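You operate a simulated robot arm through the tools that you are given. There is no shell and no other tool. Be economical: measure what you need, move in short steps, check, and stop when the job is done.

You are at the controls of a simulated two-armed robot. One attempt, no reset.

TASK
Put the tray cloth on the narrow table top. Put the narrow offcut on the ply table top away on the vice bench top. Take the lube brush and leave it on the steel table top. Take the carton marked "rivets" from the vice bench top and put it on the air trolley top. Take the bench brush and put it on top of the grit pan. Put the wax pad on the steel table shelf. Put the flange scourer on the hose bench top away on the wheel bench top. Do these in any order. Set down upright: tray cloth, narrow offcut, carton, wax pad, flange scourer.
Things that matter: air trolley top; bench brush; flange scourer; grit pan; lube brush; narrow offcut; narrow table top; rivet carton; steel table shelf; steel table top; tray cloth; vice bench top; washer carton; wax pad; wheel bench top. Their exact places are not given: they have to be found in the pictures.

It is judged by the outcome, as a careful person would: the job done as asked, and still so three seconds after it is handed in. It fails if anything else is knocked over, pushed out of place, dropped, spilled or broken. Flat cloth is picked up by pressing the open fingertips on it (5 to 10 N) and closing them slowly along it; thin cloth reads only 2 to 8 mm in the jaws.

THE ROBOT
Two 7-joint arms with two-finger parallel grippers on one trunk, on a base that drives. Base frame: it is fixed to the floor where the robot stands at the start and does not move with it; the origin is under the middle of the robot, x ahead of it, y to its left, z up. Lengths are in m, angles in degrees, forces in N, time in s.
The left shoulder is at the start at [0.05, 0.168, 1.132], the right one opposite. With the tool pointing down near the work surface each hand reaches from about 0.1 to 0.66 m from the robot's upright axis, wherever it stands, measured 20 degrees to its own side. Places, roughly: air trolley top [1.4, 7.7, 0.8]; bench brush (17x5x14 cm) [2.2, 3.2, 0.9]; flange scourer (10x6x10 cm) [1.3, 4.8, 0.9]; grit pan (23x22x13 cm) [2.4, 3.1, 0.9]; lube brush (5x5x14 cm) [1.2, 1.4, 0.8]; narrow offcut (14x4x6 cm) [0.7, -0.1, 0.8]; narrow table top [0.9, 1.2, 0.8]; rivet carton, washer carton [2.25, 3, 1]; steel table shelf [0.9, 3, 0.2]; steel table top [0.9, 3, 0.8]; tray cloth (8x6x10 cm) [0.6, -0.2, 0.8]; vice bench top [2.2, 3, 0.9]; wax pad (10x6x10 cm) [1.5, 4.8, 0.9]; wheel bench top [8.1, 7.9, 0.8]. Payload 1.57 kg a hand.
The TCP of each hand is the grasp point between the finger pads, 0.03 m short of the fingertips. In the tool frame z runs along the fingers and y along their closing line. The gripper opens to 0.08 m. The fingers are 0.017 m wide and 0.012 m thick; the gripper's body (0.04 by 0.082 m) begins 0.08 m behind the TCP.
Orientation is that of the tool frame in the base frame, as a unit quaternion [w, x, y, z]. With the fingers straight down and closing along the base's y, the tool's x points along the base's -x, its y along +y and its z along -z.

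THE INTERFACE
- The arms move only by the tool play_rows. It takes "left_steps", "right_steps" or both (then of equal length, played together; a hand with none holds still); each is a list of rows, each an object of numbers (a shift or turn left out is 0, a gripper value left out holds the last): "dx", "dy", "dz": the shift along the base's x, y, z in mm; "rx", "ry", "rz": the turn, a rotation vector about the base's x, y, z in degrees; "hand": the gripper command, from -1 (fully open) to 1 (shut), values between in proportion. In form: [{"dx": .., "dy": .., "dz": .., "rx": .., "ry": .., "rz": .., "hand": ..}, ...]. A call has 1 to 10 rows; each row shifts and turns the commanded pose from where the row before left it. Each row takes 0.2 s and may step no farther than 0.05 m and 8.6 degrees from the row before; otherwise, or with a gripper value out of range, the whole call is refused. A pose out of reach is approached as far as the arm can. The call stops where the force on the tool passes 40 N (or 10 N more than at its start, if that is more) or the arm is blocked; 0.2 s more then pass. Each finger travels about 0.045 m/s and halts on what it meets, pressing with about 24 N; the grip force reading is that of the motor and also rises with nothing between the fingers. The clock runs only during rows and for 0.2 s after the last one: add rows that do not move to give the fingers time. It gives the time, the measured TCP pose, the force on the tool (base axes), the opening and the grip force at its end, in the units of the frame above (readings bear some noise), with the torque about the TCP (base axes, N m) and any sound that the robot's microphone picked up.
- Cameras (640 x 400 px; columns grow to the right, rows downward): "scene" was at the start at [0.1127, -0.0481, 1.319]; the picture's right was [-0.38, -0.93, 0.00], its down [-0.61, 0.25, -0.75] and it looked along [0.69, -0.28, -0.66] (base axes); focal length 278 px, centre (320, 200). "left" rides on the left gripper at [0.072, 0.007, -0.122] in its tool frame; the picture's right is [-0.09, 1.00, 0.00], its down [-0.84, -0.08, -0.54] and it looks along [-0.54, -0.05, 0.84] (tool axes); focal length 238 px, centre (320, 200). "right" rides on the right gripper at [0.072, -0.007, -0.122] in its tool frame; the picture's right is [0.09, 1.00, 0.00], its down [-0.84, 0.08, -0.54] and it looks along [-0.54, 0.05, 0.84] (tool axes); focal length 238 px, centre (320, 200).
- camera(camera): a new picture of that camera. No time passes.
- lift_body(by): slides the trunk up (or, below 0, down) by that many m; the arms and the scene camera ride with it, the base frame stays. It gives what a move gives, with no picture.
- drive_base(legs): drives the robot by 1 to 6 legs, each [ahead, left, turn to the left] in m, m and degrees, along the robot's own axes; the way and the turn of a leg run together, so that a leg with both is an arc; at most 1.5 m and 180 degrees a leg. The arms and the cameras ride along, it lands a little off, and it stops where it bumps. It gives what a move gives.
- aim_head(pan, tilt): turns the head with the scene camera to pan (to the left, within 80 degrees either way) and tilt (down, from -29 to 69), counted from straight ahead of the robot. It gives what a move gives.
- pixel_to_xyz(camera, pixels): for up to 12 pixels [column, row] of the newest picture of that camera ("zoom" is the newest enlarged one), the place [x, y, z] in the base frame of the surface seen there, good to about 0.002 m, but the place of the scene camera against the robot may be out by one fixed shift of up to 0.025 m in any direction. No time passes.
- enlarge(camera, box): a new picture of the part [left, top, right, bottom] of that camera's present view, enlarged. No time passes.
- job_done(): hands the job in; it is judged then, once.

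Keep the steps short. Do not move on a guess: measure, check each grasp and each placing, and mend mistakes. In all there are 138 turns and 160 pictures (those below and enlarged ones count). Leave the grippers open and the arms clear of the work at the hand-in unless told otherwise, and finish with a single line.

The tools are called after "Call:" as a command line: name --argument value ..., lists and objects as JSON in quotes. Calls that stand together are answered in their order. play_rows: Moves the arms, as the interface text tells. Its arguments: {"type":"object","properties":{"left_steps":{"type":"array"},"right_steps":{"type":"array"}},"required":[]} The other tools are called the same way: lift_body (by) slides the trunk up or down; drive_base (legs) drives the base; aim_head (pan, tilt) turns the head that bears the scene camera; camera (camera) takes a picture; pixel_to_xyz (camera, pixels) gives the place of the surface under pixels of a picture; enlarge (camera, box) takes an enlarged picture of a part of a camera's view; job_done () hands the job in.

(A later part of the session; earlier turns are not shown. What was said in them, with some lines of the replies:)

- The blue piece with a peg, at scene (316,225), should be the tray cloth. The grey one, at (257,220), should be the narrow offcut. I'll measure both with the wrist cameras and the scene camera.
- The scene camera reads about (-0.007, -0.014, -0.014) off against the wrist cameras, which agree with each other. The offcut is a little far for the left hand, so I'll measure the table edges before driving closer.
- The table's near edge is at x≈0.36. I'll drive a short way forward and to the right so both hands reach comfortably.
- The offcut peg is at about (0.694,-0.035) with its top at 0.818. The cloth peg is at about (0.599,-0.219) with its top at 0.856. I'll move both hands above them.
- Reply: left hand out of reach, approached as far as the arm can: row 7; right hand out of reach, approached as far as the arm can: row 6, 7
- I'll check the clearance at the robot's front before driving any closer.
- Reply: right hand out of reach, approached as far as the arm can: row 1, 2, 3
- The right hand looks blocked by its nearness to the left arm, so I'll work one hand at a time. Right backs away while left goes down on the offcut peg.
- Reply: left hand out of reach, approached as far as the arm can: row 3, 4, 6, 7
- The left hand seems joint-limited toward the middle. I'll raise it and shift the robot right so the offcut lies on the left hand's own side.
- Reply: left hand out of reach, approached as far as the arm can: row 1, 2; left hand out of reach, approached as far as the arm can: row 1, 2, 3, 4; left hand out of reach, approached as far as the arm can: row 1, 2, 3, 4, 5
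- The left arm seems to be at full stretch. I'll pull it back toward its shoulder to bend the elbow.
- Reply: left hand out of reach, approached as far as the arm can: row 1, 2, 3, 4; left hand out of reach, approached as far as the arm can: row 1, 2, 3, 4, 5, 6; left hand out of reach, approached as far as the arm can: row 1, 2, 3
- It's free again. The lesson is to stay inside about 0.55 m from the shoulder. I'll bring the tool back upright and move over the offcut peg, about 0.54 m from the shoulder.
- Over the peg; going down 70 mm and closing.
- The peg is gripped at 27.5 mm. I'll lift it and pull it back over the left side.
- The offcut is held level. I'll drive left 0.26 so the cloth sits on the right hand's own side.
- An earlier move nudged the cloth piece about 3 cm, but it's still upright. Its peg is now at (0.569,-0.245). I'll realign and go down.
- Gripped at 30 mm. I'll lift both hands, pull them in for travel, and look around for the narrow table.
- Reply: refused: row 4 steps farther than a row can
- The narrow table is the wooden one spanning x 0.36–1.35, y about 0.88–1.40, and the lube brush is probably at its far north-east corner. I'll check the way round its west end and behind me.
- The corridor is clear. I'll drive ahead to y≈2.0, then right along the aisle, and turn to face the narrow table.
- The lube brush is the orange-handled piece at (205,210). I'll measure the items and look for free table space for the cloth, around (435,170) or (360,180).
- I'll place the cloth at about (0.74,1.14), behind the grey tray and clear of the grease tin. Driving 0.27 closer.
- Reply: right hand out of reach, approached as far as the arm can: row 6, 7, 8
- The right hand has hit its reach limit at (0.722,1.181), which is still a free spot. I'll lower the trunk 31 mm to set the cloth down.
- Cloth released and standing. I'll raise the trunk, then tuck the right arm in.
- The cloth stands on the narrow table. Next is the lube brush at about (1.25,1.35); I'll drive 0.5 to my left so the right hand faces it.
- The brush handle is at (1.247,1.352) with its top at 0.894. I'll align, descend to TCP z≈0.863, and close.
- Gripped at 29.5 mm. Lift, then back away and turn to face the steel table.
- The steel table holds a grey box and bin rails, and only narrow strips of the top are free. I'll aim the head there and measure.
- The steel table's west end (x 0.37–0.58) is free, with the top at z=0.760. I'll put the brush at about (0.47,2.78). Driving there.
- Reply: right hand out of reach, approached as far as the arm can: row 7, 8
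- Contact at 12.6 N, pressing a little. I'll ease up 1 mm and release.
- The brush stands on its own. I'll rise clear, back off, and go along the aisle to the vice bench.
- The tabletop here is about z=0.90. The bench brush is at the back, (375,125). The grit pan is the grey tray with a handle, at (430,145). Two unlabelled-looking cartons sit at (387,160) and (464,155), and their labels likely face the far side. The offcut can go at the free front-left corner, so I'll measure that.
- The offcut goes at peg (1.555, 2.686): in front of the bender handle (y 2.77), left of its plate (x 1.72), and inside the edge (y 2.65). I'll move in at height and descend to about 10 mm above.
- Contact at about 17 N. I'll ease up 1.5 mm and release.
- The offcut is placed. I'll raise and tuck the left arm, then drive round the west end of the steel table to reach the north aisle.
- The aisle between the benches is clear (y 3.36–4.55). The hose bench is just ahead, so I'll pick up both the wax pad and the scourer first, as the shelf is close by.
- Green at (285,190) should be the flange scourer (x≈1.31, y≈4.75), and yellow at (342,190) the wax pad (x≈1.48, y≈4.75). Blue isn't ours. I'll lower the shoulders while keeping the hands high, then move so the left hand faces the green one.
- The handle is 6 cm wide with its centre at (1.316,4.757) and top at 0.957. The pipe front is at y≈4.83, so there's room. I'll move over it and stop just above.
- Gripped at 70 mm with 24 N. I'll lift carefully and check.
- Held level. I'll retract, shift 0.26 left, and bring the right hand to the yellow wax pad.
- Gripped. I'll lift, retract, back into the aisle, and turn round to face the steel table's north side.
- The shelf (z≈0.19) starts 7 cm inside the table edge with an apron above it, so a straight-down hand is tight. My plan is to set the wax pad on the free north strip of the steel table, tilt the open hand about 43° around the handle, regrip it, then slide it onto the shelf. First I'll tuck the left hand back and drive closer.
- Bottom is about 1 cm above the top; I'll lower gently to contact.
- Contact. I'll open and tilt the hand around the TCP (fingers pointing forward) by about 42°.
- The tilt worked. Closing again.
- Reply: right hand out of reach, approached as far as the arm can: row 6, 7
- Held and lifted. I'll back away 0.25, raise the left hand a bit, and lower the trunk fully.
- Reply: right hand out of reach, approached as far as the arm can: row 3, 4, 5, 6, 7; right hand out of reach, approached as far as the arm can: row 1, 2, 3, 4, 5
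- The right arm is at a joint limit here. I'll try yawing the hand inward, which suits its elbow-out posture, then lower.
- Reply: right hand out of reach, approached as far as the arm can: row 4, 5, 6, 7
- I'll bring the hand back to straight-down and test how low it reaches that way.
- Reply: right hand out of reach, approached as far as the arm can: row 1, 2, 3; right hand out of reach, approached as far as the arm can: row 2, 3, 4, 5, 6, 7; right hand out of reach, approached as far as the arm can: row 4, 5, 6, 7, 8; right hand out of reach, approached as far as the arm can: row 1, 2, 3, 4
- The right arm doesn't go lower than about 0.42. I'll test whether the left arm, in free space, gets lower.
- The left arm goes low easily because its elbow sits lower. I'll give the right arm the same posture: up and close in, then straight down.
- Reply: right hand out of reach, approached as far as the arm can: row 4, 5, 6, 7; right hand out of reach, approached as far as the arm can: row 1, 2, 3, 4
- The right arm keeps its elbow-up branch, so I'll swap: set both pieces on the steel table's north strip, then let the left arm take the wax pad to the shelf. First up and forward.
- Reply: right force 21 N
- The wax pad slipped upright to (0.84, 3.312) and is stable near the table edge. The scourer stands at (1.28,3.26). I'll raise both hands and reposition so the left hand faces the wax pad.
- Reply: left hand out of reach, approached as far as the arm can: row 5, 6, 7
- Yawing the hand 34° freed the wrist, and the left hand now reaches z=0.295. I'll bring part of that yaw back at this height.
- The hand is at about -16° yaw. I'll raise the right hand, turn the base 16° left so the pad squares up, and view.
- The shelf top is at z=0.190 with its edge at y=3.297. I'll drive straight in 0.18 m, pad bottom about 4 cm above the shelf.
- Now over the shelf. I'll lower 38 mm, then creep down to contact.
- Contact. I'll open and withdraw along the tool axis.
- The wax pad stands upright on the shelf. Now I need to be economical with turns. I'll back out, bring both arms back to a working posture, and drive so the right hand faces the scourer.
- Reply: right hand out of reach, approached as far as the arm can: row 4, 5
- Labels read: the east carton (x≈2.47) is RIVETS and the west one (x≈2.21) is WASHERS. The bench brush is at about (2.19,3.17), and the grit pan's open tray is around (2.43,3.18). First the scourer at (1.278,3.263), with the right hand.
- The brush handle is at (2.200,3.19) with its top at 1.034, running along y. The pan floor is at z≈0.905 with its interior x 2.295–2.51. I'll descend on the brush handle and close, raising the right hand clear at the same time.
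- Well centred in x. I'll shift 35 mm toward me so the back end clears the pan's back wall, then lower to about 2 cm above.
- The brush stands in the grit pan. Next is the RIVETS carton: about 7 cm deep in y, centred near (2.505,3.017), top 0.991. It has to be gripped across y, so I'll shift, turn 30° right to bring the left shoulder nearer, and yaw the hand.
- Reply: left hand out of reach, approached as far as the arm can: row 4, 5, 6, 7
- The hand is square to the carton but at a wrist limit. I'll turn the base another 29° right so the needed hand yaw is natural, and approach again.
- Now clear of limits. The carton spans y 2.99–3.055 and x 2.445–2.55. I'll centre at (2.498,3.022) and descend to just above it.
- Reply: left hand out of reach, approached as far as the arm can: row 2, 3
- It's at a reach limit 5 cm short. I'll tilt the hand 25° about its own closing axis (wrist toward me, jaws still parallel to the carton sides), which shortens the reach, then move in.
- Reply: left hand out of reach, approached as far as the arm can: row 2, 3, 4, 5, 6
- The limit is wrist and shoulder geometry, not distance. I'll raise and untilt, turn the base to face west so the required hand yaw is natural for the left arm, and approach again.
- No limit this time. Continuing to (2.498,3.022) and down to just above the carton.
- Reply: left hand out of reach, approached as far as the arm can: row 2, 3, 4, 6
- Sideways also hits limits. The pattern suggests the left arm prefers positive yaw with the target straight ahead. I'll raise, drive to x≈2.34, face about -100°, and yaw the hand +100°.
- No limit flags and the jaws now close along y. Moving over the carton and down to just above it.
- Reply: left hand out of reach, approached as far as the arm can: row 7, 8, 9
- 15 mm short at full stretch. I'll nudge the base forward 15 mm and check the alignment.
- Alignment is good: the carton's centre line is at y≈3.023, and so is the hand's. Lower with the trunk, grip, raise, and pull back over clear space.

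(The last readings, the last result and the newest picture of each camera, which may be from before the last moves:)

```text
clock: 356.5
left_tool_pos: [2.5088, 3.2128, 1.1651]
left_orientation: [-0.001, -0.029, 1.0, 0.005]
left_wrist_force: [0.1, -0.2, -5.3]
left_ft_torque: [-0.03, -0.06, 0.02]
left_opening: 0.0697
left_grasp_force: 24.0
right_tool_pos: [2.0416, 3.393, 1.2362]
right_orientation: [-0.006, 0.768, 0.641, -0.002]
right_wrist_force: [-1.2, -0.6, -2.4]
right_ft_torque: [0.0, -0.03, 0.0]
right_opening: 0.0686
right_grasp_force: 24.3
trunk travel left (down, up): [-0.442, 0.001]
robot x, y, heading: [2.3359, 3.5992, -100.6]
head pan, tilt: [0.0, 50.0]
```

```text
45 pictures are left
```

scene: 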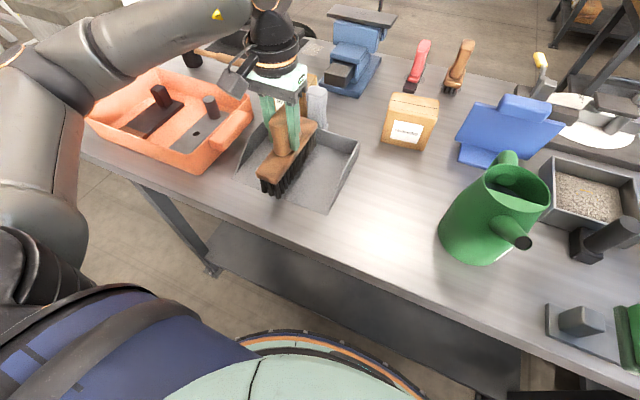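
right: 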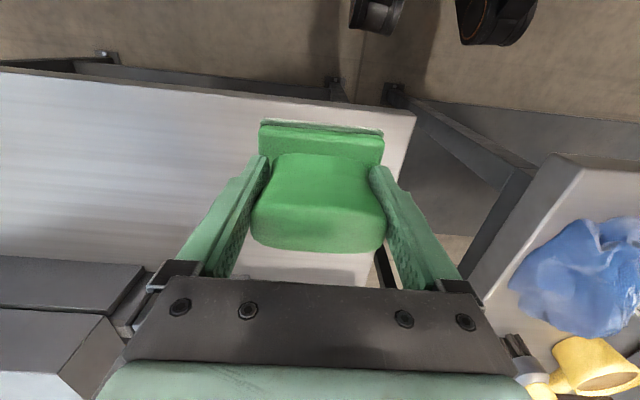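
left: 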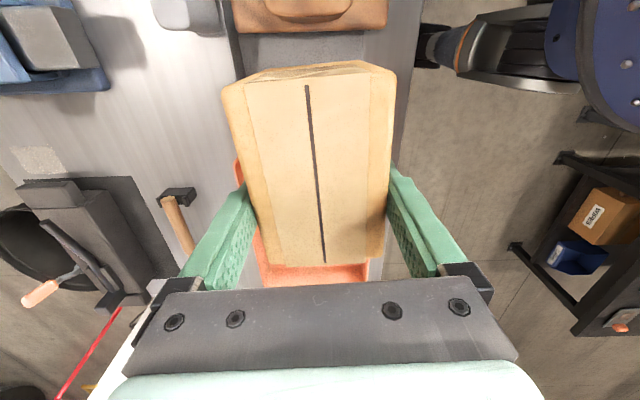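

The carton is securely held. Now I'll back into the aisle, turn toward the north-east, and look for the way to the air trolley (1.4,7.7).

Call:
drive_base --legs '[[-0.36, 0, 0], [0, 0, 145]]'

Call:
aim_head --pan 0 --tilt 18

Call:
camera --camera "scene"

Call:
pixel_to_xyz --camera "scene" --pixels '[[60, 300], [120, 250], [200, 250], [260, 230], [320, 220], [320, 260], [320, 320], [400, 230], [450, 250], [500, 260], [560, 280], [250, 180]]'

Call:
aim_head --pan 60 --tilt 18

Call:
camera --camera "scene"

Call:
pixel_to_xyz --camera "scene" --pixels '[[60, 200], [120, 180], [200, 160], [260, 150], [320, 150], [320, 180], [400, 160], [450, 180], [500, 200], [560, 180], [600, 220], [400, 250]]'

```text
clock: 364.8
left_tool_pos: [2.4745, 4.3753, 1.1667]
left_orientation: [0.004, 0.963, -0.27, -0.003]
left_wrist_force: [-0.1, 0.0, -4.4]
left_ft_torque: [0.05, 0.0, -0.01]
left_opening: 0.0696
left_grasp_force: 23.6
right_tool_pos: [2.7548, 3.9612, 1.2354]
right_orientation: [0.0, -0.382, 0.924, -0.005]
right_wrist_force: [0.3, 0.3, -2.3]
right_ft_torque: [0.0, -0.01, -0.02]
right_opening: 0.0689
right_grasp_force: 23.8
trunk travel left (down, up): [-0.442, 0.001]
robot x, y, heading: [2.3968, 3.9543, 44.9]
head pan, tilt: [0.0, 50.0]
```

```text
clock: 365.8
left_tool_pos: [2.4734, 4.3757, 1.1662]
left_orientation: [0.004, 0.963, -0.271, -0.002]
left_wrist_force: [-0.1, 0.6, -4.6]
left_ft_torque: [0.03, 0.03, 0.03]
left_opening: 0.0698
left_grasp_force: 24.0
right_tool_pos: [2.756, 3.9621, 1.2359]
right_orientation: [0.0, -0.382, 0.924, -0.006]
right_wrist_force: [-0.1, -0.2, -2.7]
right_ft_torque: [0.01, -0.01, 0.01]
right_opening: 0.0686
right_grasp_force: 23.9
trunk travel left (down, up): [-0.442, 0.001]
robot x, y, heading: [2.3962, 3.9532, 44.8]
head pan, tilt: [0.0, 18.0]
```

```text
44 pictures are left
```

scene: 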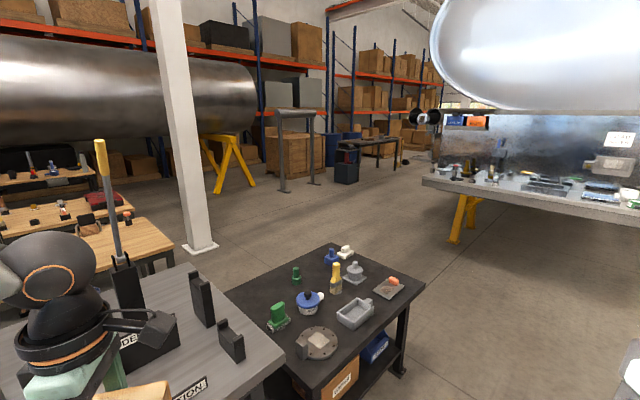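

```text
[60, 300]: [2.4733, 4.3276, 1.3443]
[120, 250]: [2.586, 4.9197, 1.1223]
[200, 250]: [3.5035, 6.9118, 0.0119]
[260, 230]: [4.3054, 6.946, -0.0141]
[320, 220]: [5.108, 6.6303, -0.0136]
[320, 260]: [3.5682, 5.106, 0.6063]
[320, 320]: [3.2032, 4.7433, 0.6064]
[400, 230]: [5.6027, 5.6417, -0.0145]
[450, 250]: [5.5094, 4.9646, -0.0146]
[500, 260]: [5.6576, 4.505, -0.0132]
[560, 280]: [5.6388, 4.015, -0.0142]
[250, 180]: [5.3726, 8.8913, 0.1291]
```

```text
clock: 367.1
left_tool_pos: [2.475, 4.3753, 1.1654]
left_orientation: [0.003, 0.963, -0.27, -0.002]
left_wrist_force: [-0.1, 0.2, -3.9]
left_ft_torque: [0.01, 0.05, -0.02]
left_opening: 0.0699
left_grasp_force: 24.2
right_tool_pos: [2.7556, 3.9618, 1.2363]
right_orientation: [0.0, -0.383, 0.924, -0.005]
right_wrist_force: [-0.2, 0.1, -2.6]
right_ft_torque: [-0.01, 0.03, 0.01]
right_opening: 0.0688
right_grasp_force: 24.3
trunk travel left (down, up): [-0.442, 0.001]
robot x, y, heading: [2.3983, 3.9586, 44.9]
head pan, tilt: [60.0, 18.0]
```

```text
43 pictures are left
```

scene: 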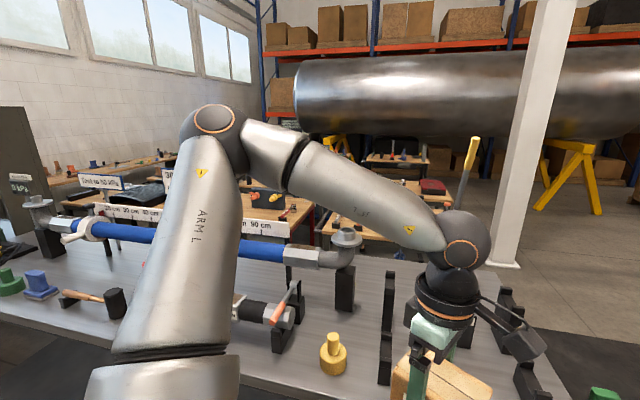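

```text
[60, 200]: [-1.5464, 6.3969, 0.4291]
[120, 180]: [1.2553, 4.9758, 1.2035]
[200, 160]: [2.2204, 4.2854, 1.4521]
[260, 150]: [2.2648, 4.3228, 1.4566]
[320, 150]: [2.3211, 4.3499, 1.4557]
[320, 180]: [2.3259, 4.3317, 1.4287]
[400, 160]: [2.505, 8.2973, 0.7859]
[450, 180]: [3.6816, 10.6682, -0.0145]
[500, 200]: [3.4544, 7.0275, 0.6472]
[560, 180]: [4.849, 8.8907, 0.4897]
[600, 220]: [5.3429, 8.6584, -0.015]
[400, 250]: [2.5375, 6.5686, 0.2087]
```

The dark table occupies x 2.94–3.68, y 4.49–5.15, with a pillar at (3.45,7.0). I'll go east to x≈4.3, north to y≈6.8, and look west for the trolley.

Call:
drive_base --legs '[[0, 0, -45], [1.5, 0, 0], [0.4, 0, 0], [0, 0, 90], [1.5, 0, 0], [1.35, 0, 0]]'

Call:
aim_head --pan 55 --tilt 15

Call:
camera --camera "scene"

Call:
pixel_to_xyz --camera "scene" --pixels '[[40, 220], [100, 220], [160, 200], [220, 190], [280, 190], [340, 190], [400, 190], [460, 200], [300, 240], [400, 250], [200, 260], [520, 230]]'

Call:
aim_head --pan 75 --tilt 15

Call:
camera --camera "scene"

```text
clock: 395.8
left_tool_pos: [3.8418, 7.1144, 1.1677]
left_orientation: [0.004, 0.987, 0.159, 0.0]
left_wrist_force: [0.5, -0.9, -5.2]
left_ft_torque: [-0.02, 0.05, -0.02]
left_opening: 0.07
left_grasp_force: 24.0
right_tool_pos: [4.3397, 7.0619, 1.237]
right_orientation: [-0.003, 0.735, -0.678, 0.003]
right_wrist_force: [-0.2, 0.7, -2.2]
right_ft_torque: [-0.01, -0.03, -0.02]
right_opening: 0.0691
right_grasp_force: 23.7
trunk travel left (down, up): [-0.442, 0.001]
robot x, y, heading: [4.1112, 6.7896, 94.8]
head pan, tilt: [60.0, 18.0]
stopped in leg 6: the robot was blocked; the commanded pose is now the measured one
```

```text
clock: 396.5
left_tool_pos: [3.8433, 7.1142, 1.168]
left_orientation: [0.002, 0.987, 0.159, 0.001]
left_wrist_force: [-0.4, -0.7, -4.9]
left_ft_torque: [-0.02, 0.05, 0.0]
left_opening: 0.07
left_grasp_force: 24.0
right_tool_pos: [4.3407, 7.0609, 1.2371]
right_orientation: [-0.003, 0.736, -0.677, 0.003]
right_wrist_force: [-0.9, -0.5, -2.7]
right_ft_torque: [-0.03, 0.0, 0.01]
right_opening: 0.0689
right_grasp_force: 24.2
trunk travel left (down, up): [-0.442, 0.001]
robot x, y, heading: [4.1129, 6.7894, 94.6]
head pan, tilt: [55.0, 15.0]
```

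```text
42 pictures are left
```

scene: 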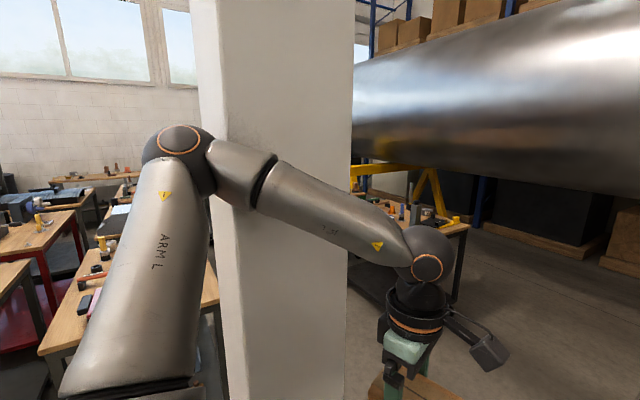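

```text
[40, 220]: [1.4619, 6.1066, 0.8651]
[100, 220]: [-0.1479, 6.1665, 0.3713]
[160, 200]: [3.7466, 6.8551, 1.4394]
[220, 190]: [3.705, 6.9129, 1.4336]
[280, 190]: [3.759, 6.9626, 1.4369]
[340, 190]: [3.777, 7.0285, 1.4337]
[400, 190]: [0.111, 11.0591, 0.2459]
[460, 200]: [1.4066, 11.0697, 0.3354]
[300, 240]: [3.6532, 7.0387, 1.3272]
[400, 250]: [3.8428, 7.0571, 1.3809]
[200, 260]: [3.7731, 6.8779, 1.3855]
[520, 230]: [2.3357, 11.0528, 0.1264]
```

```text
clock: 397.3
left_tool_pos: [3.8428, 7.1143, 1.1666]
left_orientation: [0.003, 0.987, 0.159, 0.001]
left_wrist_force: [-0.6, 0.1, -4.6]
left_ft_torque: [-0.01, 0.02, -0.01]
left_opening: 0.0698
left_grasp_force: 24.0
right_tool_pos: [4.3412, 7.0599, 1.2359]
right_orientation: [-0.002, 0.735, -0.678, 0.004]
right_wrist_force: [0.7, -0.3, -3.3]
right_ft_torque: [-0.01, 0.02, -0.01]
right_opening: 0.0689
right_grasp_force: 24.1
trunk travel left (down, up): [-0.442, 0.001]
robot x, y, heading: [4.1162, 6.7877, 94.4]
head pan, tilt: [75.0, 15.0]
```

```text
41 pictures are left
```

scene: 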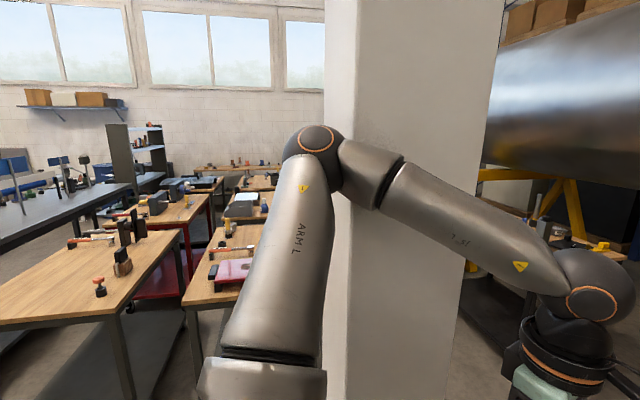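

The left elbow brushed the pillar and the drive stopped. I'll move right, pass it, turn west, and look.

Call:
drive_base --legs '[[0, -0.32, 0], [0.8, 0, -4.5], [0, 0, 90]]'

Call:
aim_head --pan 0 --tilt 18

Call:
camera --camera "scene"

Call:
pixel_to_xyz --camera "scene" --pixels '[[320, 180], [320, 200], [320, 230], [320, 280], [280, 200], [240, 200], [360, 200], [400, 200], [280, 230], [360, 230], [400, 240], [240, 240]]'

Call:
enlarge --camera "scene" --box '[200, 100, 440, 250]'

```text
clock: 407.0
left_tool_pos: [4.0475, 7.342, 1.1656]
left_orientation: [0.003, 0.617, 0.787, 0.005]
left_wrist_force: [0.7, 0.1, -5.4]
left_ft_torque: [-0.04, 0.01, 0.01]
left_opening: 0.0701
left_grasp_force: 23.7
right_tool_pos: [4.1399, 7.8327, 1.2366]
right_orientation: [-0.005, 1.0, 0.002, 0.003]
right_wrist_force: [0.1, 0.2, -3.0]
right_ft_torque: [-0.03, -0.01, -0.01]
right_opening: 0.0686
right_grasp_force: 24.5
trunk travel left (down, up): [-0.442, 0.001]
robot x, y, heading: [4.3984, 7.5798, 180.0]
head pan, tilt: [75.0, 15.0]
```

```text
clock: 408.5
left_tool_pos: [4.0481, 7.3417, 1.1654]
left_orientation: [0.004, 0.617, 0.787, 0.004]
left_wrist_force: [0.1, 0.6, -5.0]
left_ft_torque: [-0.08, -0.01, 0.03]
left_opening: 0.0701
left_grasp_force: 24.0
right_tool_pos: [4.1394, 7.8327, 1.2348]
right_orientation: [-0.005, 1.0, 0.002, 0.003]
right_wrist_force: [-0.5, -0.1, -1.7]
right_ft_torque: [0.03, -0.01, 0.01]
right_opening: 0.0689
right_grasp_force: 23.5
trunk travel left (down, up): [-0.442, 0.001]
robot x, y, heading: [4.3973, 7.5876, 180.1]
head pan, tilt: [0.0, 18.0]
```

```text
40 pictures are left
```

scene: 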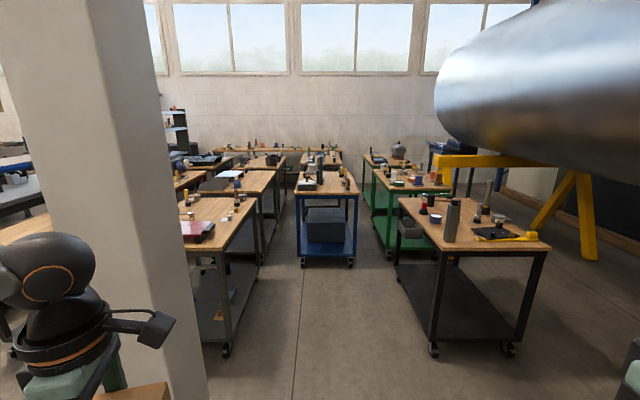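

```text
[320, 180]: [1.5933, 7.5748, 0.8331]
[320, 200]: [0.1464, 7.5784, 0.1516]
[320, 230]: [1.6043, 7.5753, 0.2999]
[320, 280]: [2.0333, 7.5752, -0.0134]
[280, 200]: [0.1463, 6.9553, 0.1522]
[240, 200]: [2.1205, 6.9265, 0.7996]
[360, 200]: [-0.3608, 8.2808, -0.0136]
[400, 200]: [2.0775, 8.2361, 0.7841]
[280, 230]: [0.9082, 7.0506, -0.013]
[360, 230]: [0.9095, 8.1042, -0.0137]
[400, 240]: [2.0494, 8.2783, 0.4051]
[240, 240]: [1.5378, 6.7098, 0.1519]
```

```text
2.67 times, centred on (320, 175) of scene
```

zoom: 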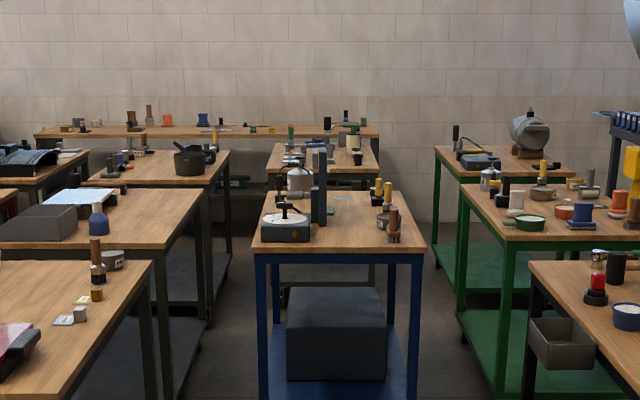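

The blue-framed trolley straight ahead (x≈1.4, y≈7.6) is the air trolley. I'll drive up to it and look at its top.

Call:
drive_base --legs '[[1.5, 0, 0], [0.68, 0, 0]]'

Call:
aim_head --pan 0 --tilt 45

Call:
camera --camera "scene"

Call:
pixel_to_xyz --camera "scene" --pixels '[[260, 200], [300, 200], [340, 200], [380, 200], [260, 230], [300, 230], [340, 230], [380, 230], [320, 170], [300, 260], [340, 260], [320, 245]]'

Call:
camera --camera "left"

Call:
pixel_to_xyz --camera "left" --pixels '[[150, 40], [150, 100], [150, 200], [450, 40], [450, 100], [450, 200], [100, 150], [500, 150], [320, 40]]'

```text
clock: 412.1
left_tool_pos: [3.4988, 7.3496, 1.1794]
left_orientation: [-0.017, 0.612, 0.791, -0.004]
left_wrist_force: [0.5, 0.4, -5.3]
left_ft_torque: [-0.02, -0.02, 0.02]
left_opening: 0.0698
left_grasp_force: 23.6
right_tool_pos: [3.5896, 7.8439, 1.2415]
right_orientation: [-0.003, 1.0, 0.005, -0.009]
right_wrist_force: [-0.2, 0.6, -2.8]
right_ft_torque: [0.01, 0.02, -0.01]
right_opening: 0.0687
right_grasp_force: 23.6
trunk travel left (down, up): [-0.442, 0.001]
robot x, y, heading: [3.8255, 7.5931, -179.9]
head pan, tilt: [0.0, 18.0]
stopped in leg 1: the robot was blocked; the commanded pose is now the measured one
```

```text
clock: 413.0
left_tool_pos: [3.4984, 7.3494, 1.183]
left_orientation: [-0.02, 0.614, 0.789, -0.005]
left_wrist_force: [-0.2, 0.6, -4.9]
left_ft_torque: [-0.05, -0.03, 0.01]
left_opening: 0.0699
left_grasp_force: 24.2
right_tool_pos: [3.5914, 7.8432, 1.2401]
right_orientation: [-0.004, 1.0, 0.003, -0.012]
right_wrist_force: [-0.3, -0.6, -3.0]
right_ft_torque: [0.0, -0.04, 0.01]
right_opening: 0.0689
right_grasp_force: 24.2
trunk travel left (down, up): [-0.442, 0.001]
robot x, y, heading: [3.8215, 7.5914, -180.0]
head pan, tilt: [0.0, 45.0]
```

```text
38 pictures are left
```

scene: 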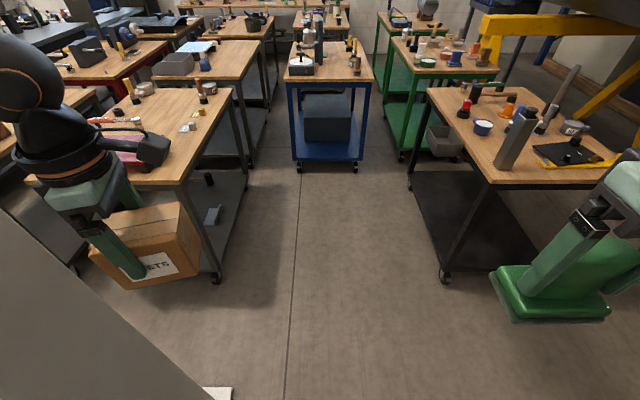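

```text
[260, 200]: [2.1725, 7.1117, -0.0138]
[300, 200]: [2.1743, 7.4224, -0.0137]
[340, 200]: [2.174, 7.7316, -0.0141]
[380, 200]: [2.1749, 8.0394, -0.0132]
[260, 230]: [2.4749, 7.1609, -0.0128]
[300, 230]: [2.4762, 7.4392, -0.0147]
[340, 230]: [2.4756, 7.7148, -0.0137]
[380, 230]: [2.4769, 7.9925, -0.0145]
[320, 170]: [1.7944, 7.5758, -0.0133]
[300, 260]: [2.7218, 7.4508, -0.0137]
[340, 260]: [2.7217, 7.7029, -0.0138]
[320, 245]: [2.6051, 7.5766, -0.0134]
```

```text
37 pictures are left
```

left: 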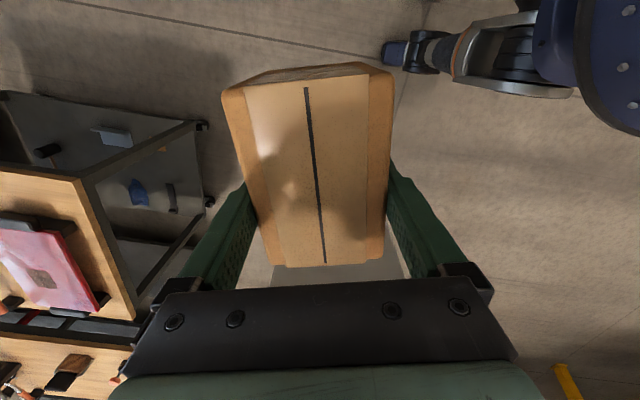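

```text
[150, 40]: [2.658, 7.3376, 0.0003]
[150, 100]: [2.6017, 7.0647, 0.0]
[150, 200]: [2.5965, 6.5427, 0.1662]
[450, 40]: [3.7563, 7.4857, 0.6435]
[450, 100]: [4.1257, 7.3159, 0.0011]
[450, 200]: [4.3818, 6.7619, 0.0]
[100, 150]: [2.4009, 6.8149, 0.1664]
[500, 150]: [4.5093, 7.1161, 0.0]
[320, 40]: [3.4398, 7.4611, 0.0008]
```

The left elbow again touched the pillar. I'll back off, shift north, pass it, and approach the trolley so the left hand lines up with its free front area.

Call:
drive_base --legs '[[-0.15, 0, 0], [0, -0.2, 0], [1.3, 0, 0], [0.5, -0.07, 0]]'

Call:
aim_head --pan 15 --tilt 50

Call:
camera --camera "scene"

Call:
pixel_to_xyz --camera "scene" --pixels '[[240, 180], [280, 180], [320, 180], [360, 180], [240, 210], [280, 210], [320, 210], [360, 210], [260, 150], [320, 150], [300, 130], [340, 130]]'

Call:
camera --camera "left"

Call:
pixel_to_xyz --camera "left" --pixels '[[60, 60], [60, 120], [60, 180], [120, 60], [120, 120], [120, 180], [180, 60], [180, 120], [180, 180], [60, 240], [120, 240], [200, 30]]'

```text
clock: 424.2
left_tool_pos: [1.8443, 7.7221, 1.1687]
left_orientation: [-0.006, 0.641, 0.768, 0.008]
left_wrist_force: [-0.2, 0.1, -5.4]
left_ft_torque: [-0.04, -0.05, -0.02]
left_opening: 0.0698
left_grasp_force: 24.4
right_tool_pos: [1.9699, 8.2101, 1.2352]
right_orientation: [-0.005, 0.999, -0.032, 0.003]
right_wrist_force: [-0.1, -0.2, -2.3]
right_ft_torque: [-0.01, -0.01, 0.05]
right_opening: 0.0691
right_grasp_force: 24.0
trunk travel left (down, up): [-0.442, 0.001]
robot x, y, heading: [2.2071, 7.9436, 176.1]
head pan, tilt: [0.0, 45.0]
```

```text
clock: 424.9
left_tool_pos: [1.8447, 7.7237, 1.1692]
left_orientation: [-0.005, 0.64, 0.768, 0.006]
left_wrist_force: [0.3, 0.2, -5.9]
left_ft_torque: [-0.07, -0.01, 0.0]
left_opening: 0.0698
left_grasp_force: 24.0
right_tool_pos: [1.9692, 8.2107, 1.2355]
right_orientation: [-0.005, 0.999, -0.032, 0.002]
right_wrist_force: [0.5, 0.4, -1.2]
right_ft_torque: [0.0, -0.01, 0.01]
right_opening: 0.0686
right_grasp_force: 24.0
trunk travel left (down, up): [-0.442, 0.001]
robot x, y, heading: [2.2114, 7.947, 176.0]
head pan, tilt: [15.0, 50.0]
```

```text
36 pictures are left
```

scene: 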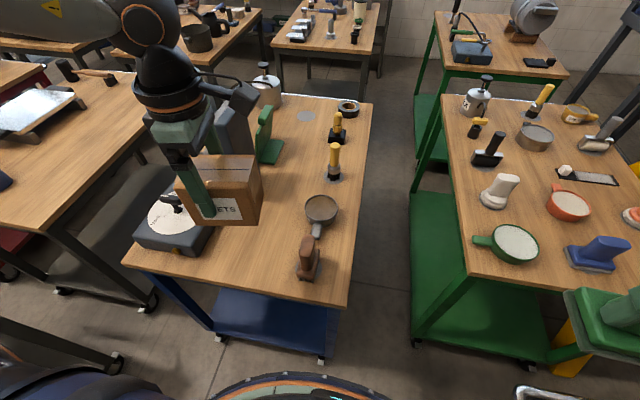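

```text
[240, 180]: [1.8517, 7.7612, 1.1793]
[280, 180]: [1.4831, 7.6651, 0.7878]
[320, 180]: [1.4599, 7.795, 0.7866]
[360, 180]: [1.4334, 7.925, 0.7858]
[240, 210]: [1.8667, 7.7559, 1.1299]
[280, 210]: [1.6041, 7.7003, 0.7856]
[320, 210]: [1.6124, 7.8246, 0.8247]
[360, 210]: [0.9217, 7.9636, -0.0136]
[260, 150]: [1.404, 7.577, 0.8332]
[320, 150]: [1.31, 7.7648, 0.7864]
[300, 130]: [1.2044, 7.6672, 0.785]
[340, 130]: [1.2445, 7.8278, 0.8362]
```

```text
35 pictures are left
```

left: 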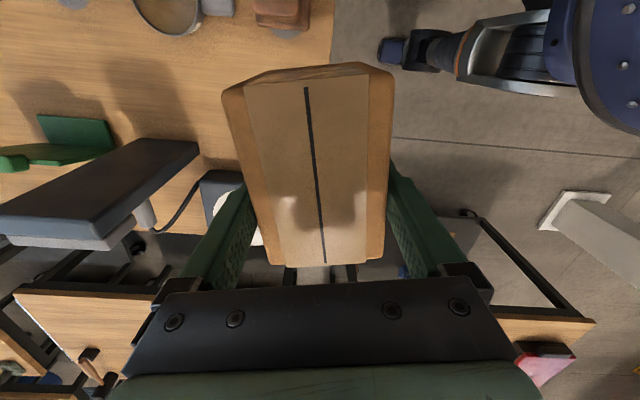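

```text
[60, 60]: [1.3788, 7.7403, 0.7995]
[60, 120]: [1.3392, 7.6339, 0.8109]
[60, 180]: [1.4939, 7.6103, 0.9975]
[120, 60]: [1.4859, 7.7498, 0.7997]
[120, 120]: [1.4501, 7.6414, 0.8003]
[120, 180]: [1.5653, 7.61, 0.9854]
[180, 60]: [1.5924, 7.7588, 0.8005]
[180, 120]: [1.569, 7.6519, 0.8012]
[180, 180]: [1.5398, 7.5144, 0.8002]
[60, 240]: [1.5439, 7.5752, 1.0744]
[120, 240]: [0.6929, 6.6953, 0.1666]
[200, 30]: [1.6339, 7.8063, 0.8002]
```

The trolley top is z=0.800, with a free patch around (1.70,7.67). I'll move in and lower the carton to about 8 mm above it.

Call:
drive_base --legs '[[0.08, 0, 0]]'

Call:
play_rows --left_steps '[{"dx": -31, "dy": -26}, {"dx": -31, "dy": -26}, {"dz": -42}, {"dz": -42}, {"dz": -42}, {"dz": -42}, {"dz": -42}, {"dz": -42}, {"dz": -42}, {}]'

Call:
camera --camera "left"

Call:
camera --camera "scene"

```text
clock: 426.0
left_tool_pos: [1.7766, 7.7284, 1.1673]
left_orientation: [-0.003, 0.641, 0.767, 0.007]
left_wrist_force: [-0.1, -0.7, -4.1]
left_ft_torque: [-0.06, -0.01, -0.03]
left_opening: 0.0701
left_grasp_force: 23.9
right_tool_pos: [1.9019, 8.2149, 1.2359]
right_orientation: [-0.005, 0.999, -0.033, 0.003]
right_wrist_force: [-0.8, 0.2, -3.5]
right_ft_torque: [-0.02, 0.0, 0.01]
right_opening: 0.0686
right_grasp_force: 23.8
trunk travel left (down, up): [-0.442, 0.001]
robot x, y, heading: [2.1391, 7.9485, 175.9]
head pan, tilt: [15.0, 50.0]
stopped in leg 1: the robot was blocked; the commanded pose is now the measured one
```

```text
clock: 428.2
left_tool_pos: [1.7241, 7.6691, 0.8922]
left_orientation: [-0.005, 0.641, 0.767, 0.006]
left_wrist_force: [-0.2, -0.6, -5.0]
left_ft_torque: [-0.07, 0.05, -0.02]
left_opening: 0.0698
left_grasp_force: 24.2
left hand out of reach, approached as far as the arm can: row 9
right_tool_pos: [1.9026, 8.2142, 1.2346]
right_orientation: [-0.006, 0.999, -0.032, 0.003]
right_wrist_force: [-0.5, 0.1, -2.3]
right_ft_torque: [0.01, 0.01, -0.03]
right_opening: 0.069
right_grasp_force: 23.8
trunk travel left (down, up): [-0.442, 0.001]
robot x, y, heading: [2.1418, 7.9468, 175.7]
head pan, tilt: [15.0, 50.0]
```

```text
34 pictures are left
```

left: 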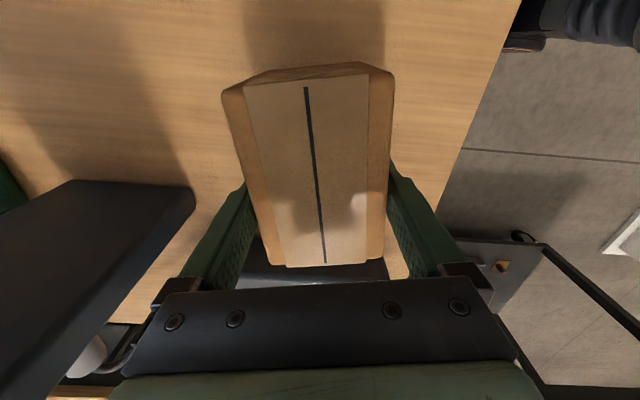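

```text
33 pictures are left
```

scene: 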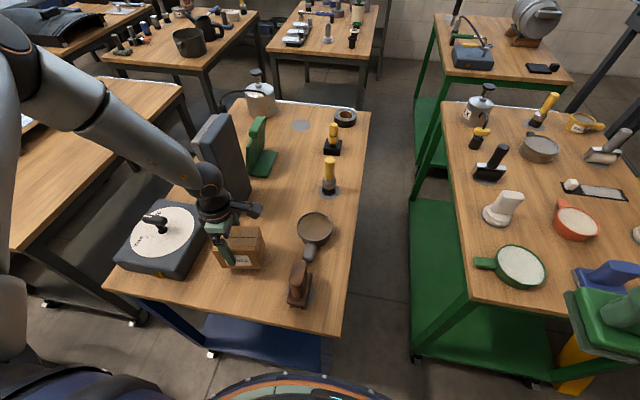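

The carton hovers in the free patch. I'll lower the last 25 mm with the trunk, release, rise, then back out along the aisle and head east toward the wheel bench.

Call:
lift_body --by -0.0255

Call:
play_rows --left_steps '[{"hand": 0.4}, {"hand": 0}, {"hand": -1}, {}, {}]'

Call:
lift_body --by 0.026

Call:
play_rows --left_steps '[{"dz": 30}, {"dz": 40}, {"dz": 40}, {"dz": 40}, {"dz": 40, "dx": 20}, {"dz": 30, "dx": 20}, {}]'

Call:
camera --camera "scene"

Call:
drive_base --legs '[[-1.5, 0, 0], [-0.9, 0, 0], [0, 1.1, 0], [-1.5, 0, 0], [-1.4, 0, 0], [0, 0, -86]]'

Call:
aim_head --pan -10 --tilt 28

Call:
camera --camera "scene"

Call:
pixel_to_xyz --camera "scene" --pixels '[[200, 150], [260, 150], [320, 150], [380, 150], [440, 150], [200, 200], [260, 200], [320, 200], [380, 200], [440, 200], [320, 250], [320, 120]]'

```text
clock: 428.9
left_tool_pos: [1.7248, 7.6696, 0.8688]
left_orientation: [-0.006, 0.641, 0.767, 0.007]
left_wrist_force: [2.1, 1.3, 1.9]
left_ft_torque: [-0.27, 0.08, 0.06]
left_opening: 0.07
left_grasp_force: 23.8
right_tool_pos: [1.9022, 8.2148, 1.2107]
right_orientation: [-0.005, 0.999, -0.032, 0.002]
right_wrist_force: [0.1, -0.9, -2.4]
right_ft_torque: [0.02, 0.0, 0.0]
right_opening: 0.0689
right_grasp_force: 23.7
trunk travel left (down, up): [-0.417, 0.026]
robot x, y, heading: [2.1371, 7.9487, 175.9]
head pan, tilt: [15.0, 50.0]
```

```text
clock: 430.1
left_tool_pos: [1.7246, 7.6695, 0.8693]
left_orientation: [-0.005, 0.641, 0.767, 0.006]
left_wrist_force: [-0.4, 0.0, 0.9]
left_ft_torque: [-0.01, 0.05, 0.01]
left_opening: 0.08
left_grasp_force: 0.1
right_tool_pos: [1.9024, 8.215, 1.2097]
right_orientation: [-0.005, 0.999, -0.032, 0.002]
right_wrist_force: [-0.3, -0.3, -1.8]
right_ft_torque: [-0.03, 0.0, 0.01]
right_opening: 0.069
right_grasp_force: 24.3
trunk travel left (down, up): [-0.417, 0.026]
robot x, y, heading: [2.1415, 7.9501, 176.0]
head pan, tilt: [15.0, 50.0]
```

```text
clock: 430.8
left_tool_pos: [1.7246, 7.6695, 0.8935]
left_orientation: [-0.005, 0.641, 0.768, 0.006]
left_wrist_force: [0.1, 0.1, -1.4]
left_ft_torque: [0.0, -0.02, -0.01]
left_opening: 0.0801
left_grasp_force: 0.0
right_tool_pos: [1.9012, 8.2144, 1.2365]
right_orientation: [-0.005, 0.999, -0.033, 0.002]
right_wrist_force: [0.1, -0.1, -2.7]
right_ft_torque: [-0.02, 0.01, 0.0]
right_opening: 0.0688
right_grasp_force: 24.4
trunk travel left (down, up): [-0.443, 0.0]
robot x, y, heading: [2.1385, 7.9479, 175.8]
head pan, tilt: [15.0, 50.0]
```

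```text
clock: 432.4
left_tool_pos: [1.7629, 7.6692, 1.1121]
left_orientation: [-0.004, 0.642, 0.767, 0.007]
left_wrist_force: [0.4, 1.2, 0.6]
left_ft_torque: [0.0, 0.01, 0.0]
left_opening: 0.0801
left_grasp_force: 0.1
right_tool_pos: [1.901, 8.2152, 1.2356]
right_orientation: [-0.005, 0.999, -0.032, 0.003]
right_wrist_force: [0.3, 0.2, -1.8]
right_ft_torque: [-0.03, -0.03, 0.01]
right_opening: 0.0687
right_grasp_force: 24.2
trunk travel left (down, up): [-0.443, 0.0]
robot x, y, heading: [2.1404, 7.9504, 175.9]
head pan, tilt: [15.0, 50.0]
```

```text
32 pictures are left
```

scene: 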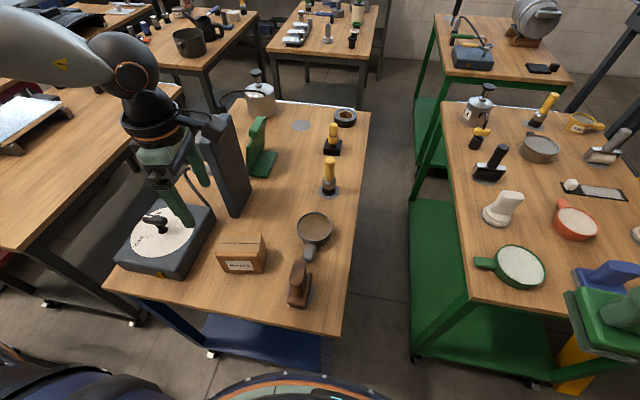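

```text
clock: 467.2
left_tool_pos: [7.1648, 6.938, 1.1119]
left_orientation: [0.001, 0.986, 0.168, 0.008]
left_wrist_force: [-0.2, -0.4, -0.7]
left_ft_torque: [0.01, 0.0, 0.0]
left_opening: 0.0799
left_grasp_force: 0.1
right_tool_pos: [7.7252, 6.8884, 1.2364]
right_orientation: [-0.003, 0.74, -0.672, 0.005]
right_wrist_force: [0.1, -0.1, -2.6]
right_ft_torque: [-0.01, 0.01, -0.01]
right_opening: 0.069
right_grasp_force: 23.8
trunk travel left (down, up): [-0.443, 0.0]
robot x, y, heading: [7.5049, 6.6114, 95.3]
head pan, tilt: [15.0, 50.0]
```

```text
clock: 468.1
left_tool_pos: [7.1657, 6.9376, 1.1123]
left_orientation: [0.0, 0.986, 0.168, 0.008]
left_wrist_force: [-0.2, 0.2, -0.1]
left_ft_torque: [-0.01, 0.0, -0.01]
left_opening: 0.0801
left_grasp_force: 0.1
right_tool_pos: [7.7256, 6.8875, 1.2357]
right_orientation: [-0.002, 0.74, -0.672, 0.004]
right_wrist_force: [-0.3, 0.0, -2.1]
right_ft_torque: [-0.01, 0.0, -0.02]
right_opening: 0.0687
right_grasp_force: 23.6
trunk travel left (down, up): [-0.443, 0.0]
robot x, y, heading: [7.5044, 6.6079, 95.2]
head pan, tilt: [-10.0, 28.0]
```

```text
31 pictures are left
```

scene: 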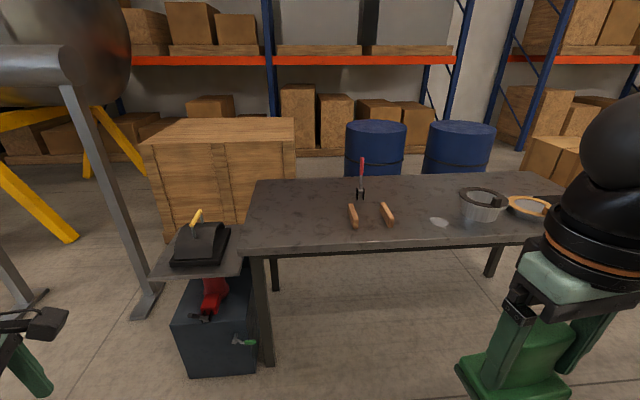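

```text
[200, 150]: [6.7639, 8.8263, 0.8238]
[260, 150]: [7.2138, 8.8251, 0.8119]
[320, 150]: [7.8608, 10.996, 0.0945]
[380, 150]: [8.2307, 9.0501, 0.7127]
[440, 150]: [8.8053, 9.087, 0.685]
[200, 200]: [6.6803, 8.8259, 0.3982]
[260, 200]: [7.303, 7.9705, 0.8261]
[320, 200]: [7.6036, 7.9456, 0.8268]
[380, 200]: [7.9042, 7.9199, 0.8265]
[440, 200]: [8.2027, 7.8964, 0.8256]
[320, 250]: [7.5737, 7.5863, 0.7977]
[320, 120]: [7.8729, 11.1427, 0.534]
```

The carton stands upright on the trolley, label showing. The wheel bench is ahead: top z≈0.84, front edge y≈7.59. There's a free spot at about (8.05,7.72) between the brushes and the bowl, so I'll position the right hand with the scourer there.

Call:
drive_base --legs '[[0, 0, -5.2], [0, -0.31, 0], [0.7, 0, 0]]'

Call:
lift_body --by -0.2

Call:
camera --camera "right"

Call:
pixel_to_xyz --camera "right" --pixels '[[320, 60], [200, 100], [440, 100], [440, 180], [200, 180], [500, 230], [150, 230], [320, 280], [120, 150], [540, 150]]'

Call:
camera --camera "scene"

```text
clock: 474.0
left_tool_pos: [7.4981, 7.648, 1.1124]
left_orientation: [0.001, 0.992, 0.129, 0.008]
left_wrist_force: [-0.8, 0.0, -0.9]
left_ft_torque: [-0.02, -0.02, -0.01]
left_opening: 0.0801
left_grasp_force: 0.1
right_tool_pos: [8.0531, 7.5532, 1.2368]
right_orientation: [-0.002, 0.712, -0.702, 0.005]
right_wrist_force: [-0.4, 1.3, -2.5]
right_ft_torque: [-0.03, -0.01, 0.02]
right_opening: 0.0691
right_grasp_force: 24.2
trunk travel left (down, up): [-0.443, 0.0]
robot x, y, heading: [7.8053, 7.292, 90.4]
head pan, tilt: [-10.0, 28.0]
```

```text
clock: 476.2
left_tool_pos: [7.4986, 7.6491, 0.9127]
left_orientation: [0.001, 0.992, 0.129, 0.008]
left_wrist_force: [-0.3, -0.1, 0.0]
left_ft_torque: [0.02, -0.02, 0.0]
left_opening: 0.08
left_grasp_force: 0.0
right_tool_pos: [8.0532, 7.5513, 1.0366]
right_orientation: [-0.003, 0.712, -0.702, 0.005]
right_wrist_force: [0.8, -0.1, -2.4]
right_ft_torque: [0.01, 0.02, 0.03]
right_opening: 0.0688
right_grasp_force: 23.7
trunk travel left (down, up): [-0.243, 0.2]
robot x, y, heading: [7.8042, 7.2925, 90.8]
head pan, tilt: [-10.0, 28.0]
```

```text
30 pictures are left
```

right: 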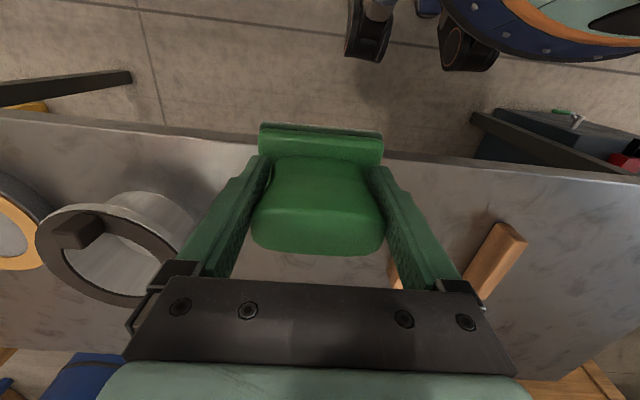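

```text
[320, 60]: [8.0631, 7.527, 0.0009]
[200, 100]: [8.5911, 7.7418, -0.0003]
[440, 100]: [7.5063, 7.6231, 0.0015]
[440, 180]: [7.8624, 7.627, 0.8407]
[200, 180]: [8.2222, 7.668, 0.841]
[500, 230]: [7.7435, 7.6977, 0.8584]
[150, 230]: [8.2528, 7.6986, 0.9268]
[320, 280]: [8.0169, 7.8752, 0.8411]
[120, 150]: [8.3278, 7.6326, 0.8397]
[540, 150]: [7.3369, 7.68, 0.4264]
```

```text
29 pictures are left
5 turns are left
```

scene: 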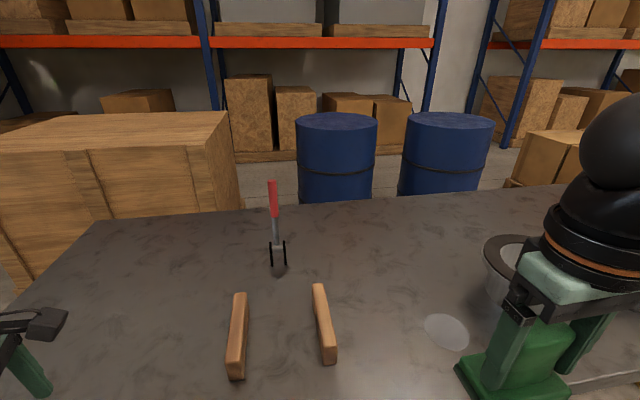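

The bench top is z=0.841 with the bowl rim at x≥8.19. I'll set the scourer at (8.05,7.70), lowering to about 6 mm above first.

Call:
play_rows --right_steps '[{"dy": 38}, {"dy": 38}, {"dy": 37}, {"dy": 36}, {"dz": -40}, {"dz": -40}, {"dz": -30}, {"dz": -14}, {}]'

Call:
camera --camera "right"

```text
clock: 478.2
left_tool_pos: [7.4983, 7.6489, 0.9129]
left_orientation: [0.001, 0.992, 0.129, 0.008]
left_wrist_force: [-0.2, 0.6, -0.3]
left_ft_torque: [0.02, -0.01, 0.01]
left_opening: 0.0801
left_grasp_force: 0.0
right_tool_pos: [8.0538, 7.701, 0.9106]
right_orientation: [-0.003, 0.712, -0.702, 0.005]
right_wrist_force: [0.5, 0.8, -2.7]
right_ft_torque: [0.02, 0.01, 0.0]
right_opening: 0.0689
right_grasp_force: 23.6
trunk travel left (down, up): [-0.243, 0.2]
robot x, y, heading: [7.8042, 7.2918, 90.5]
head pan, tilt: [-10.0, 28.0]
```

```text
28 pictures are left
4 turns are left
```

right: 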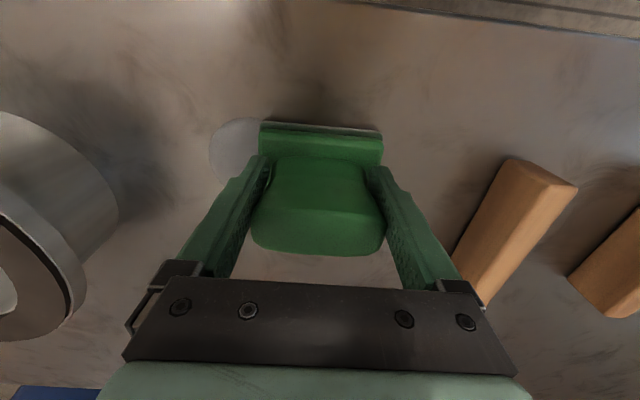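

Clear all round. I'll lower the last 5 mm, release, rise, and check.

Call:
play_rows --right_steps '[{"dz": -4}, {"dz": -1.5}, {"hand": 0.4}, {"hand": 0}, {"hand": -1}, {}, {}, {"dz": 20}, {"dz": 35}, {"dz": 35}]'

Call:
lift_body --by 0.15

Call:
camera --camera "right"

Call:
drive_base --legs '[[-0.4, 0, 0]]'

Call:
camera --camera "scene"

```text
clock: 480.4
left_tool_pos: [7.4993, 7.6478, 0.9121]
left_orientation: [0.001, 0.992, 0.129, 0.007]
left_wrist_force: [0.4, 0.1, -0.6]
left_ft_torque: [0.01, 0.03, -0.01]
left_opening: 0.08
left_grasp_force: 0.0
right_tool_pos: [8.0522, 7.7011, 0.9978]
right_orientation: [-0.002, 0.712, -0.702, 0.005]
right_wrist_force: [-0.3, 0.5, 0.1]
right_ft_torque: [0.01, 0.05, -0.01]
right_opening: 0.08
right_grasp_force: 0.0
trunk travel left (down, up): [-0.243, 0.2]
robot x, y, heading: [7.8045, 7.2937, 90.6]
head pan, tilt: [-10.0, 28.0]
```

```text
clock: 482.1
left_tool_pos: [7.4981, 7.6481, 1.0625]
left_orientation: [0.001, 0.992, 0.129, 0.008]
left_wrist_force: [0.3, 0.1, 1.0]
left_ft_torque: [0.02, 0.01, 0.0]
left_opening: 0.0801
left_grasp_force: 0.1
right_tool_pos: [8.0522, 7.7019, 1.1472]
right_orientation: [-0.003, 0.712, -0.702, 0.005]
right_wrist_force: [-0.4, 0.3, -0.2]
right_ft_torque: [0.03, -0.01, 0.01]
right_opening: 0.08
right_grasp_force: 0.0
trunk travel left (down, up): [-0.393, 0.05]
robot x, y, heading: [7.8083, 7.2921, 90.6]
head pan, tilt: [-10.0, 28.0]
```

```text
27 pictures are left
```

right: 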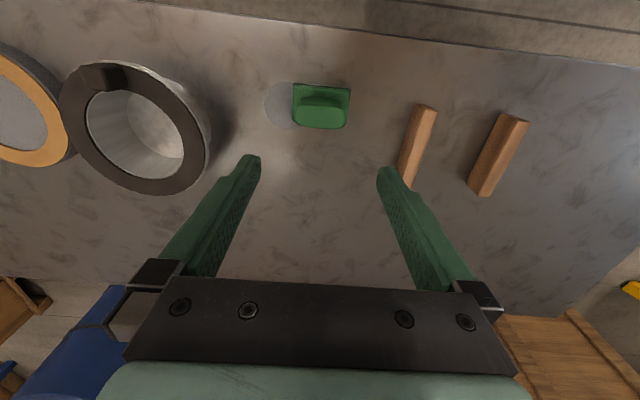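

```text
clock: 484.6
left_tool_pos: [7.5027, 7.2673, 1.0619]
left_orientation: [0.0, 0.992, 0.127, 0.008]
left_wrist_force: [0.0, 0.4, -0.4]
left_ft_torque: [-0.02, -0.01, 0.01]
left_opening: 0.08
left_grasp_force: 0.1
right_tool_pos: [8.0566, 7.3198, 1.1489]
right_orientation: [-0.003, 0.712, -0.702, 0.005]
right_wrist_force: [-0.1, 0.2, 0.0]
right_ft_torque: [-0.01, -0.02, 0.0]
right_opening: 0.08
right_grasp_force: 0.0
trunk travel left (down, up): [-0.393, 0.05]
robot x, y, heading: [7.813, 6.9111, 90.3]
head pan, tilt: [-10.0, 28.0]
```

```text
26 pictures are left
3 turns are left
```

scene: 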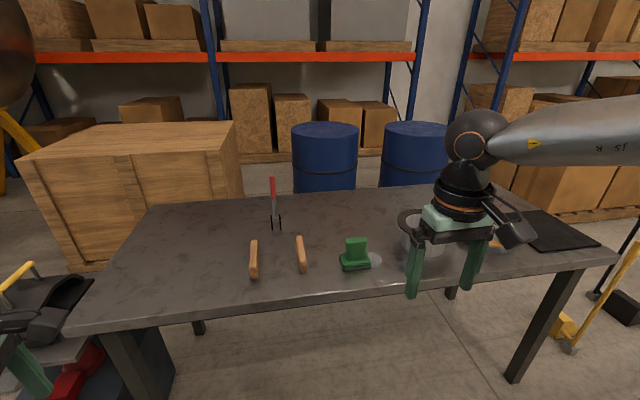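

The scourer stands upright on the wheel bench, at (355,255) in the scene picture. Both grippers are open and the arms are clear, so I'm handing in.

Call:
job_done

```text
The job is handed in.
```

All seven items were put where asked and the job is handed in; on the way the base was blocked three times (the left elbow against the pillar twice, once close to the air trolley), and nothing looked displaced in the pictures.
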